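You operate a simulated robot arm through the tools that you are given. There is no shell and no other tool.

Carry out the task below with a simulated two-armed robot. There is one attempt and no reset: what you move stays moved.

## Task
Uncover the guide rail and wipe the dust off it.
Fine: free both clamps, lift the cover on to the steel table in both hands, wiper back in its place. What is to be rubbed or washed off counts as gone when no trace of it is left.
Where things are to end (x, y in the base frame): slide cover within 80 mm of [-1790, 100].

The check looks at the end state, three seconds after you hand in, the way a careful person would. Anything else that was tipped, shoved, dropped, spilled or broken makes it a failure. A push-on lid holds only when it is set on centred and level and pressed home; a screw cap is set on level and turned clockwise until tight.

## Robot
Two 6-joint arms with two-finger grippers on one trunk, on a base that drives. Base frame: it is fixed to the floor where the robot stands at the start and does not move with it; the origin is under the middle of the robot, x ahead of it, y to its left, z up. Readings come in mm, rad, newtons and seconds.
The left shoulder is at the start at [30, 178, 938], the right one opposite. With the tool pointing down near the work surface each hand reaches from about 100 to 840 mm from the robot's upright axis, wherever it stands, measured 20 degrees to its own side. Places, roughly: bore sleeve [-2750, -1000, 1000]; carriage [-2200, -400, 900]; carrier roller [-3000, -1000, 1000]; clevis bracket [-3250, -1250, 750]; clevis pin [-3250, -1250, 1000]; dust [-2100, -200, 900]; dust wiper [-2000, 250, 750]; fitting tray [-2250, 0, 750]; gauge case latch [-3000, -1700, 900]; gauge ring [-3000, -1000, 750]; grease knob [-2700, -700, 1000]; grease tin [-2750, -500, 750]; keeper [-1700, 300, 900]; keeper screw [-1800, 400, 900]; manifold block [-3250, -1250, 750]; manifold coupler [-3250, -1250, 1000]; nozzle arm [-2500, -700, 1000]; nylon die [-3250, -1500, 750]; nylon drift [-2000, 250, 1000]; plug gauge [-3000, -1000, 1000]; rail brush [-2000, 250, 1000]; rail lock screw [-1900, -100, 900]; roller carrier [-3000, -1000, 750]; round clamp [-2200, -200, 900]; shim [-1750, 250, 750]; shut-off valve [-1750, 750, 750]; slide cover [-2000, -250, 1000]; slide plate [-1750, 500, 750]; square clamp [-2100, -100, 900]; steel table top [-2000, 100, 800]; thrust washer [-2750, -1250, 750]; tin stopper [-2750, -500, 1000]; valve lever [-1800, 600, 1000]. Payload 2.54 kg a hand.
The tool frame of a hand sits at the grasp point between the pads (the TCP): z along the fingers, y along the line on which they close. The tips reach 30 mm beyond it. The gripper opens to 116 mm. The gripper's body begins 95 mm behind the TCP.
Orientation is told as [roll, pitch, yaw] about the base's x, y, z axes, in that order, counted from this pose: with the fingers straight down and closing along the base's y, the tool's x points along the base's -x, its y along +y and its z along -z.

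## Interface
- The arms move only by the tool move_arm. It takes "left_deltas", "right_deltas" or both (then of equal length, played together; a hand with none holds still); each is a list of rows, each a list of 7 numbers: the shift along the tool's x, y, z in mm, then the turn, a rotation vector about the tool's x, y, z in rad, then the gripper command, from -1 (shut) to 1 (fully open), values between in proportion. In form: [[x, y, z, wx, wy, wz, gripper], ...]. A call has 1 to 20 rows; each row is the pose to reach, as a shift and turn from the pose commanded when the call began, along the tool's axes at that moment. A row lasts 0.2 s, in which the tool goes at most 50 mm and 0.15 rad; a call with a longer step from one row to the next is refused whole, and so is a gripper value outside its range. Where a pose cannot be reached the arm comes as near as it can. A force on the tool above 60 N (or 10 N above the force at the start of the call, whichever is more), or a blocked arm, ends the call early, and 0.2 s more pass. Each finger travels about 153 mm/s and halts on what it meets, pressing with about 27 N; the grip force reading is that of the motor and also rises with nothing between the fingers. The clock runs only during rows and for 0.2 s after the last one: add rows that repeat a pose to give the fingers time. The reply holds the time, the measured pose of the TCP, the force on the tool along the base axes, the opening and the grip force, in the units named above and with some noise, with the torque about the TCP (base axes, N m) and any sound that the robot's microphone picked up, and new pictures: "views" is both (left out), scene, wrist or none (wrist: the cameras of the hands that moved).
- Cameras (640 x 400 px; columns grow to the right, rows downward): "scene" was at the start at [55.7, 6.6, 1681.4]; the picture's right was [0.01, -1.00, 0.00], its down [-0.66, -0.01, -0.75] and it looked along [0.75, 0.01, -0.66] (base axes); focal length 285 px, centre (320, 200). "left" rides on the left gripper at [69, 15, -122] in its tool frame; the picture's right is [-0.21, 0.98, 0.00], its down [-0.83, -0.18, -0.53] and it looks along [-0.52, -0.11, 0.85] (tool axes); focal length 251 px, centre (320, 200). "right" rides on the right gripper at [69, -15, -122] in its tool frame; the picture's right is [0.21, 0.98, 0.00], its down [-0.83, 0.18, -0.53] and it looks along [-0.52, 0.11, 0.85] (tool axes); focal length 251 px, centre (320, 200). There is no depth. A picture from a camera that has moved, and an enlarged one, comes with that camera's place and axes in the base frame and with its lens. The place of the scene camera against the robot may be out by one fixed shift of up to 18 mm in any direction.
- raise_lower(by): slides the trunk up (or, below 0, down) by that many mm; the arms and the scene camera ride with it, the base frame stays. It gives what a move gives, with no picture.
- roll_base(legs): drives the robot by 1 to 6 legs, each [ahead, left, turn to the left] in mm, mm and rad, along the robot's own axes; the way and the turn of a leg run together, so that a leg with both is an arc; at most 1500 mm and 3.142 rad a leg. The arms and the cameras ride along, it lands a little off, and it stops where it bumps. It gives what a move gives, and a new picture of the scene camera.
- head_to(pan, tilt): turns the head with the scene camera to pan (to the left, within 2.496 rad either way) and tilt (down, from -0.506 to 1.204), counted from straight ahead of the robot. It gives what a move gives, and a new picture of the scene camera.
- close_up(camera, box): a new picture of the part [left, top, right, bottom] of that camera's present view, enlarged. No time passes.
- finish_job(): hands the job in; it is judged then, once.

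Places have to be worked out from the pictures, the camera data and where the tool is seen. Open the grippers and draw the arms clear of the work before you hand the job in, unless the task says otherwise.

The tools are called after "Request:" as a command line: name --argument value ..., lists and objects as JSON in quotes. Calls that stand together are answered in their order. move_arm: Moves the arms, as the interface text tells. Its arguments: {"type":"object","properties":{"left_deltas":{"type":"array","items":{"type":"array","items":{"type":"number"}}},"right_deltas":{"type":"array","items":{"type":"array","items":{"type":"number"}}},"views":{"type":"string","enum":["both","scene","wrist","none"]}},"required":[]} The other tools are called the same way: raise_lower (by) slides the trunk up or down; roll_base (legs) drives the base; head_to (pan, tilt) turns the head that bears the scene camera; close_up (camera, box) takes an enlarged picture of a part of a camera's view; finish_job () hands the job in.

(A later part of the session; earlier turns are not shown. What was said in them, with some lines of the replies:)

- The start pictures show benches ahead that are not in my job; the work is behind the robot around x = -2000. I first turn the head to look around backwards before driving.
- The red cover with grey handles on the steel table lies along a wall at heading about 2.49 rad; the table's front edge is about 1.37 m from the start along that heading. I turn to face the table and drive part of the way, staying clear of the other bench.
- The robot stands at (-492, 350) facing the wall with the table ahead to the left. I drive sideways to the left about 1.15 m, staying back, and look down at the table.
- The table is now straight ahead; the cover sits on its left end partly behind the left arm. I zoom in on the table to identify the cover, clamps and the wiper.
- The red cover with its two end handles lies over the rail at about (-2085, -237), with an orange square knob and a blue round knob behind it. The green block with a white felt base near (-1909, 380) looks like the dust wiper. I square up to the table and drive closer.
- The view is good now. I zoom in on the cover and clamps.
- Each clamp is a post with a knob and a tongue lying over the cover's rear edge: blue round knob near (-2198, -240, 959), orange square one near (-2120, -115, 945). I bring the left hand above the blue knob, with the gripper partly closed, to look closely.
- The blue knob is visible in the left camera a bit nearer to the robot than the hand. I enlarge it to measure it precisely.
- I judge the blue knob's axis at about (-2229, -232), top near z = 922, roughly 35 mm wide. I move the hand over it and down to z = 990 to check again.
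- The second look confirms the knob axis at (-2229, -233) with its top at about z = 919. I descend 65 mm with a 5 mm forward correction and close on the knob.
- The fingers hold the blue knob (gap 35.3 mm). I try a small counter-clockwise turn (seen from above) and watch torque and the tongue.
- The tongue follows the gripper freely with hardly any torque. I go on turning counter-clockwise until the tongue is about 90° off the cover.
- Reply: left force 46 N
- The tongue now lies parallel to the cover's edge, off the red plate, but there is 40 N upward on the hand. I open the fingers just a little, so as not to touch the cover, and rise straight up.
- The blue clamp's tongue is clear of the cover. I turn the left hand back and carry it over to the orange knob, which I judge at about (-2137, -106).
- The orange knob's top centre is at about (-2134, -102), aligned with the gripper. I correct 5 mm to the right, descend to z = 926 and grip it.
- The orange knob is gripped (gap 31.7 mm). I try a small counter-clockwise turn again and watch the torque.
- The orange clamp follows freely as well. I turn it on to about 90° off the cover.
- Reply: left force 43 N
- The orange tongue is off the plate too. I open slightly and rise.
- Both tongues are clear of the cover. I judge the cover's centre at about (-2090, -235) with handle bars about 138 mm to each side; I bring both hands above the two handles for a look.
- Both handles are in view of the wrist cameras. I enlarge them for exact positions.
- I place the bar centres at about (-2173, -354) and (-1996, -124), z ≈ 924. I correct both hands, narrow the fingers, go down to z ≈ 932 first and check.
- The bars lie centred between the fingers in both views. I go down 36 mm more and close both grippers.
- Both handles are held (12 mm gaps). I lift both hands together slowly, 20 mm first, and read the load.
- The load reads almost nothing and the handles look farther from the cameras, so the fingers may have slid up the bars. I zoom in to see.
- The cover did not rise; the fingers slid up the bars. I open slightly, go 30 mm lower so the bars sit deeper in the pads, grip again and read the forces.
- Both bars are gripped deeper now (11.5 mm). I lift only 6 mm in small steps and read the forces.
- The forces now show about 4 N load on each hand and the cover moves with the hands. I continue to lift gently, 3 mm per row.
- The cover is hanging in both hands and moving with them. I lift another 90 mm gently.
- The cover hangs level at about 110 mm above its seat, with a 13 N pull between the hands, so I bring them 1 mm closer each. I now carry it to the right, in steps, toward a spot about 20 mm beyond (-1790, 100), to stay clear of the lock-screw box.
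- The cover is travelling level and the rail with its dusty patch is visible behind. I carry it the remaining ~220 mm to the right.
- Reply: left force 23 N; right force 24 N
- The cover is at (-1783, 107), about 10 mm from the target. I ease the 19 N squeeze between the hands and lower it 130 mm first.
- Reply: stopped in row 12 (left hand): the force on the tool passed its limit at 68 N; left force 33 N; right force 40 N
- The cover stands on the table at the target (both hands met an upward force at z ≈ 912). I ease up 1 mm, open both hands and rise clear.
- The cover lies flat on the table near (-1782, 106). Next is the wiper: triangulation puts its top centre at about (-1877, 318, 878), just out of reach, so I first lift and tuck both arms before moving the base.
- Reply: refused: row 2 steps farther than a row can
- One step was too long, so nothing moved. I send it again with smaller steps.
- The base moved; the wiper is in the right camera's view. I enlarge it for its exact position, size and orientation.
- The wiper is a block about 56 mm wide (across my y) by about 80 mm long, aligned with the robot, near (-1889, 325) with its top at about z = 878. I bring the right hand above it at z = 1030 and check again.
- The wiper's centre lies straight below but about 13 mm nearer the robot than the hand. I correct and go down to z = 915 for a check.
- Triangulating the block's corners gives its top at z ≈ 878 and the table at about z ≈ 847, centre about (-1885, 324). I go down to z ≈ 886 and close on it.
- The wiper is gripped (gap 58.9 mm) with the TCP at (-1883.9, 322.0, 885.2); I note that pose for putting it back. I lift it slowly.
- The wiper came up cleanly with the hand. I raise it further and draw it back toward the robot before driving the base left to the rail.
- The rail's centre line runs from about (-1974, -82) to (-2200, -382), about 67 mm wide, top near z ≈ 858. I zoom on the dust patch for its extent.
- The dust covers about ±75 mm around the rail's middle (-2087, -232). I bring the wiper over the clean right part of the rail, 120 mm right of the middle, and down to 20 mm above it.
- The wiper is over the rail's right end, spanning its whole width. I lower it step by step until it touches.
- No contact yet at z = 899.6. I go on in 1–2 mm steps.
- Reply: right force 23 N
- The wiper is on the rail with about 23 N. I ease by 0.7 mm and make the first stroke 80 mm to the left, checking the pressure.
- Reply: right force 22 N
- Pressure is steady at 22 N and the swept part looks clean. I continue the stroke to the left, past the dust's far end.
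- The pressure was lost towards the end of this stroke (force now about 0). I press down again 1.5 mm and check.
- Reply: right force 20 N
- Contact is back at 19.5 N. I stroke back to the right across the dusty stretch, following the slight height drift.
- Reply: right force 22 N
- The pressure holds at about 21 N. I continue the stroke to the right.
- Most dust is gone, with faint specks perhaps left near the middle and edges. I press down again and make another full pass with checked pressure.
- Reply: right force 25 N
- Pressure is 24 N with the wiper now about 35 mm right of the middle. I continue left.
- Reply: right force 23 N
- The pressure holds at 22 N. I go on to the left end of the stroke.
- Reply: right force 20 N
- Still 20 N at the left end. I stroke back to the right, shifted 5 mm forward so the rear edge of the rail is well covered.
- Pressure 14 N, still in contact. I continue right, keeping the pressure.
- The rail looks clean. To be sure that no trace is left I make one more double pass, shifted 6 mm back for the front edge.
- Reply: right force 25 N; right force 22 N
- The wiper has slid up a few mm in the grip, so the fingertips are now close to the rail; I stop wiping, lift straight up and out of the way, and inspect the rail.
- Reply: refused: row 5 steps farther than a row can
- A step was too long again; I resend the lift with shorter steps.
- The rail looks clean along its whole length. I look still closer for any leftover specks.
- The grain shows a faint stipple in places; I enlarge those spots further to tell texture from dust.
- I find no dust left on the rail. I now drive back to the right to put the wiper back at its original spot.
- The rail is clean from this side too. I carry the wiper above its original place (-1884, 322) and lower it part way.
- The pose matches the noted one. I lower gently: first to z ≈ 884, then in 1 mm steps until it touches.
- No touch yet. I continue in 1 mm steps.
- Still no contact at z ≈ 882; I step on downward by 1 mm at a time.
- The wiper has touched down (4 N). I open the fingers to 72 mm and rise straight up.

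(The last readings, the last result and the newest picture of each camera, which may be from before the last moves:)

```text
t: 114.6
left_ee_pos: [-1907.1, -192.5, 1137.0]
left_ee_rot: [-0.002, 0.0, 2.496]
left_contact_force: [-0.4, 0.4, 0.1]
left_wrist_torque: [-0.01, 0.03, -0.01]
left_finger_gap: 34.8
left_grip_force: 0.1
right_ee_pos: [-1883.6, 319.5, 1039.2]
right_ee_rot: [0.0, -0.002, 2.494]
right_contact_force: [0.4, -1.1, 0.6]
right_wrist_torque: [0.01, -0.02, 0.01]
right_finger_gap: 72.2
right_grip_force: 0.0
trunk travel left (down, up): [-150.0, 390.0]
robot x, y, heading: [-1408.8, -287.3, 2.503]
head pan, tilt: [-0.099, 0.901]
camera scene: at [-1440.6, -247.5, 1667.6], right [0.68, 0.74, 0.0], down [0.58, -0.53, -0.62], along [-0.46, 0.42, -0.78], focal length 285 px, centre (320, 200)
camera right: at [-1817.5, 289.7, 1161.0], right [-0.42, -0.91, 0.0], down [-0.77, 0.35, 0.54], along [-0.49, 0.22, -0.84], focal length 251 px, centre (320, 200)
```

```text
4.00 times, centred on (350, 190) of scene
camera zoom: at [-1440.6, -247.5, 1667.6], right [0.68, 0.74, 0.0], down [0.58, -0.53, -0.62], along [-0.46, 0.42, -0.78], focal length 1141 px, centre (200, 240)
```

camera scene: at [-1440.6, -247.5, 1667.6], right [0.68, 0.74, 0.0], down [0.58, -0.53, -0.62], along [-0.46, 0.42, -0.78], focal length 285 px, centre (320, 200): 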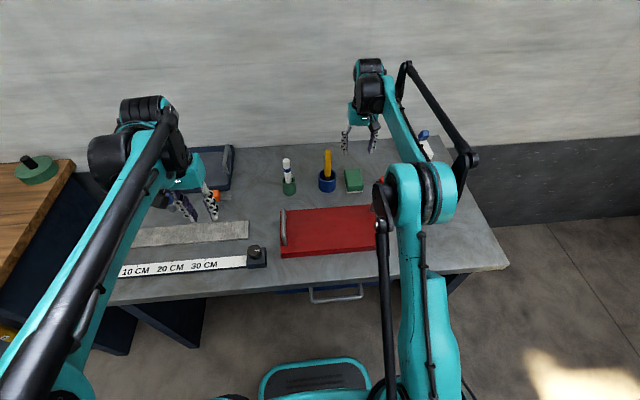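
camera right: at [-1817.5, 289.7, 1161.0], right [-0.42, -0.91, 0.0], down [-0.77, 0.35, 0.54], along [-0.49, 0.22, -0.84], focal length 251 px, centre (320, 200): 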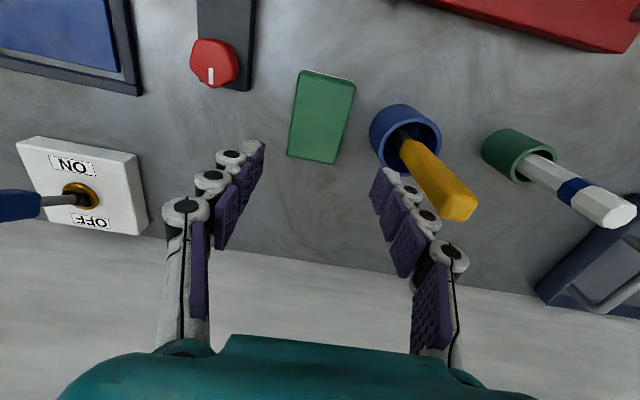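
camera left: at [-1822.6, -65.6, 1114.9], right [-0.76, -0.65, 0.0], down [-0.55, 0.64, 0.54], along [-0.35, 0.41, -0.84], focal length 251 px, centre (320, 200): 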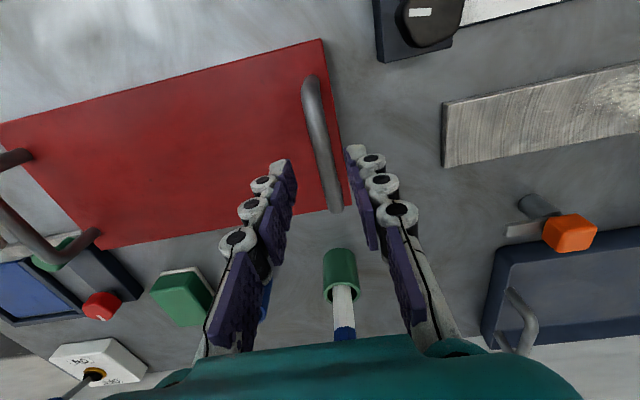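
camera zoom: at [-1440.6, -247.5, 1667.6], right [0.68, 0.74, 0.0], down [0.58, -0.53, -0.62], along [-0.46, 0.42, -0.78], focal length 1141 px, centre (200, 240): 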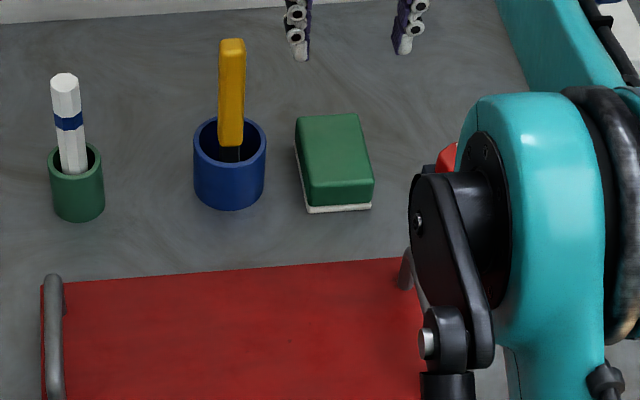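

The wiper stands flat in its old place. I draw the right arm up and back, open the left gripper, and back the base away for a final look.

Request:
move_arm --right_deltas '[[0, 0, -35, 0, 0, 0, 0.5], [40, 0, -60, 0, 0, 0, 1], [80, 0, -80, 0, 0, 0, 1], [120, 0, -95, 0, 0, 0, 1], [160, 0, -100, 0, 0, 0, 1], [200, 0, -100, 0, 0, 0, 1]]' --left_deltas '[[0, 0, -5, 0, 0, 0, 0.2], [0, 0, -10, 0, 0, 0, 1], [0, 0, -10, 0, 0, 0, 1], [0, 0, -10, 0, 0, 0, 1], [0, 0, -10, 0, 0, 0, 1], [0, 0, -10, 0, 0, 0, 1]]' --views "none"

Request:
roll_base --legs '[[-330, 0, 0]]'

Request:
head_to --pan 0.15 --tilt 0.65

```text
t: 116.0
left_ee_pos: [-1906.9, -193.2, 1146.2]
left_ee_rot: [-0.004, -0.004, 2.497]
left_contact_force: [0.4, 0.3, -0.1]
left_wrist_torque: [0.05, 0.02, 0.02]
left_finger_gap: 115.7
left_grip_force: 0.0
right_ee_pos: [-1721.9, 198.5, 1137.3]
right_ee_rot: [0.003, -0.004, 2.496]
right_contact_force: [0.8, -0.4, 0.2]
right_wrist_torque: [0.05, 0.03, -0.02]
right_finger_gap: 115.9
right_grip_force: 0.0
trunk travel left (down, up): [-150.0, 390.0]
robot x, y, heading: [-1408.6, -287.3, 2.496]
head pan, tilt: [-0.099, 0.901]
```

```text
t: 118.2
left_ee_pos: [-1642.2, -392.5, 1146.2]
left_ee_rot: [-0.004, -0.003, 2.501]
left_contact_force: [0.6, -0.8, -0.1]
left_wrist_torque: [0.04, 0.02, 0.01]
left_finger_gap: 116.2
left_grip_force: 0.1
right_ee_pos: [-1461.6, 1.2, 1138.6]
right_ee_rot: [0.0, -0.001, 2.498]
right_contact_force: [-0.6, -0.4, 0.8]
right_wrist_torque: [0.01, 0.02, -0.01]
right_finger_gap: 116.2
right_grip_force: 0.1
trunk travel left (down, up): [-150.0, 390.0]
robot x, y, heading: [-1145.2, -484.8, 2.505]
head pan, tilt: [-0.099, 0.901]
camera scene: at [-1175.8, -444.8, 1667.6], right [0.67, 0.74, 0.0], down [0.58, -0.53, -0.62], along [-0.46, 0.42, -0.78], focal length 285 px, centre (320, 200)
```

scene: 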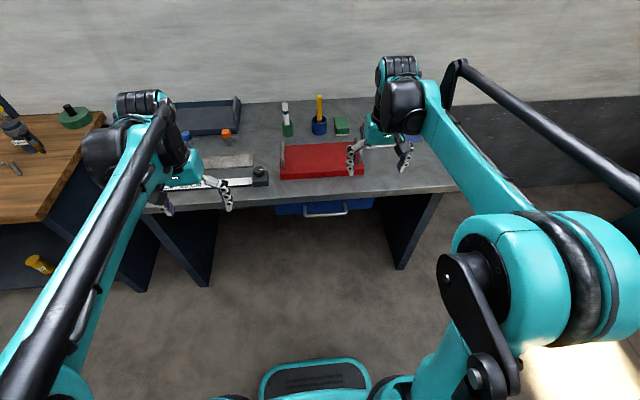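

```text
t: 119.0
left_ee_pos: [-1644.5, -391.4, 1145.5]
left_ee_rot: [-0.005, -0.002, 2.502]
left_contact_force: [0.0, -0.1, -0.1]
left_wrist_torque: [-0.02, -0.01, -0.01]
left_finger_gap: 115.8
left_grip_force: 0.0
right_ee_pos: [-1461.9, 2.0, 1137.6]
right_ee_rot: [0.001, -0.002, 2.497]
right_contact_force: [-0.4, 1.3, 1.1]
right_wrist_torque: [0.01, 0.02, 0.0]
right_finger_gap: 116.1
right_grip_force: 0.0
trunk travel left (down, up): [-150.0, 390.0]
robot x, y, heading: [-1146.3, -484.0, 2.5]
head pan, tilt: [0.15, 0.649]
camera scene: at [-1197.7, -453.9, 1688.0], right [0.47, 0.88, 0.0], down [0.53, -0.28, -0.8], along [-0.7, 0.37, -0.61], focal length 285 px, centre (320, 200)
```

scene: 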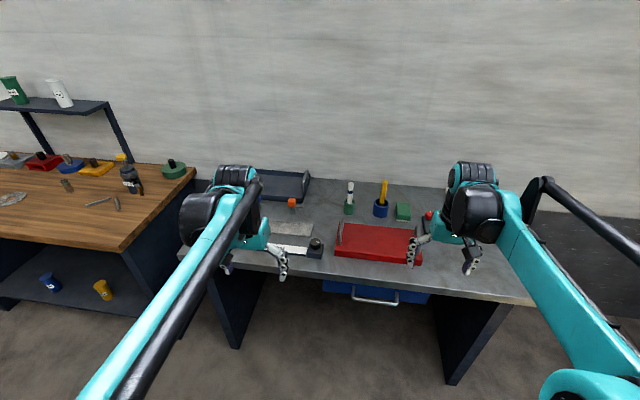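

The arms are clear of the table. I take a last close look at the rail, the clamps and the cover.

Request:
close_up --camera "scene" --box '[210, 160, 340, 270]'

Request:
close_up --camera "scene" --box '[320, 170, 450, 280]'

Request:
close_up --camera "left" --box '[0, 0, 640, 400]'

```text
3.64 times, centred on (275, 215) of scene
camera zoom: at [-1197.7, -453.9, 1688.0], right [0.47, 0.88, 0.0], down [0.53, -0.28, -0.8], along [-0.7, 0.37, -0.61], focal length 1037 px, centre (484, 146)
```

zoom: 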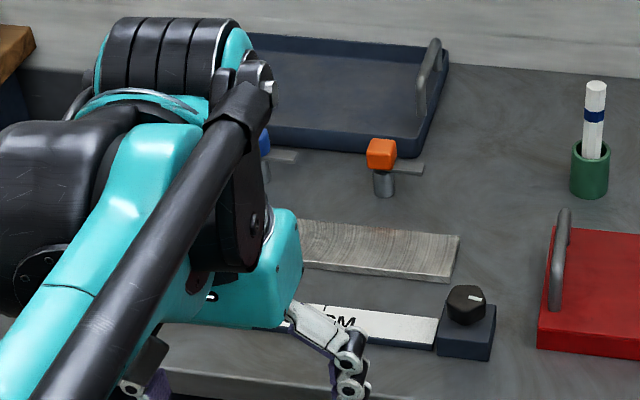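

```text
3.64 times, centred on (385, 225) of scene
camera zoom: at [-1197.7, -453.9, 1688.0], right [0.47, 0.88, 0.0], down [0.53, -0.28, -0.8], along [-0.7, 0.37, -0.61], focal length 1037 px, centre (84, 109)
```

zoom: 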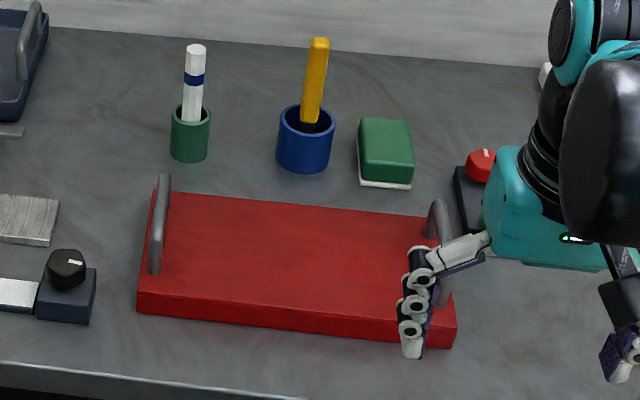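

```text
1.00 times, centred on (320, 200) of left (not enlarged: the box is as wide or as high as the picture)
camera zoom: at [-1597.6, -446.3, 1267.7], right [-0.76, -0.66, 0.0], down [-0.55, 0.64, 0.54], along [-0.35, 0.41, -0.84], focal length 251 px, centre (320, 200)
```

zoom: 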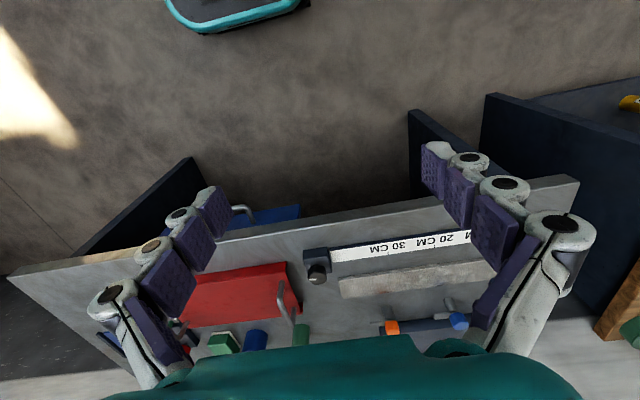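

The cover, wiper and neighbours all look in order. One more enlarged view of the rail through the left camera.

Request:
close_up --camera "left" --box '[335, 250, 505, 350]'

Request:
close_up --camera "left" --box '[390, 255, 470, 300]'

```text
3.76 times, centred on (420, 300) of left
camera zoom: at [-1597.6, -446.3, 1267.7], right [-0.76, -0.66, 0.0], down [-0.55, 0.64, 0.54], along [-0.35, 0.41, -0.84], focal length 947 px, centre (-56, -176)
```

zoom: 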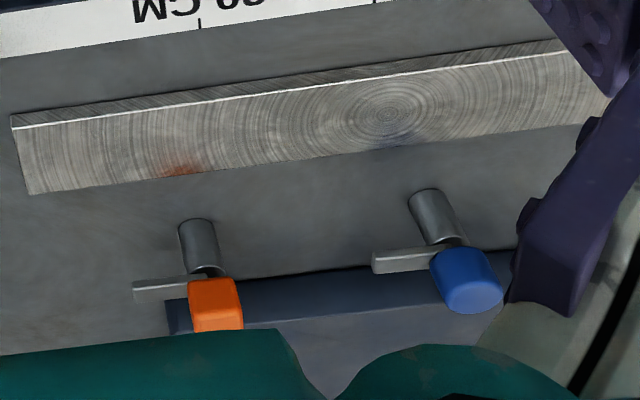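

```text
8.00 times, centred on (430, 278) of left
camera zoom: at [-1597.6, -446.3, 1267.7], right [-0.76, -0.66, 0.0], down [-0.55, 0.64, 0.54], along [-0.35, 0.41, -0.84], focal length 2012 px, centre (-560, -420)
```

zoom: 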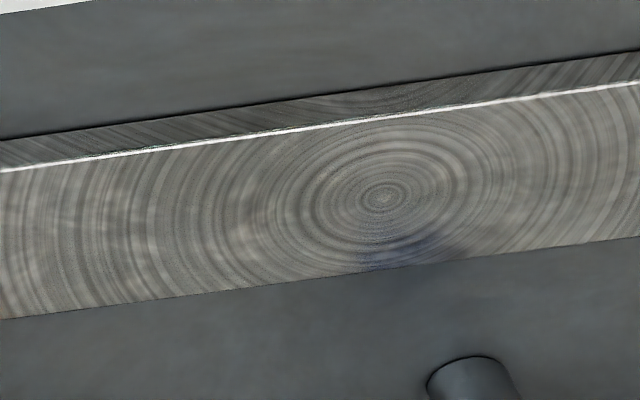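

The rail is clean (only reflections of the knobs are visible). Both clamps are free, the cover is on the table near (-1782, 106) and the wiper is back. The grippers are open and the arms clear, so I hand in.

Request:
finish_job

```text
The job is handed in.
```

The guide rail is uncovered and wiped, and I've handed the job in. I don't have the check's result.

- **Clamps:** I turned both the blue round clamp and the orange square clamp about 90°, so their tongues lie clear of where the cover sat.
- **Cover:** I lifted it with both hands onto the steel table. It lies flat near (-1782, 106), about 10 mm from the target. On the first try my fingers slid up the handles. I gripped deeper and it came up cleanly.
- **Rail:** I made five strokes along it with the dust wiper, covering its full width. Close-up views from several angles show no dust left. One view had two tiny bright specks near the middle that I couldn't find in any other picture, so I took them as a picture artefact.
- **Wiper:** It is back in its original place, within a couple of millimetres, standing flat.

I saw nothing else moved or knocked over. The grippers are open and both arms are clear of the table.
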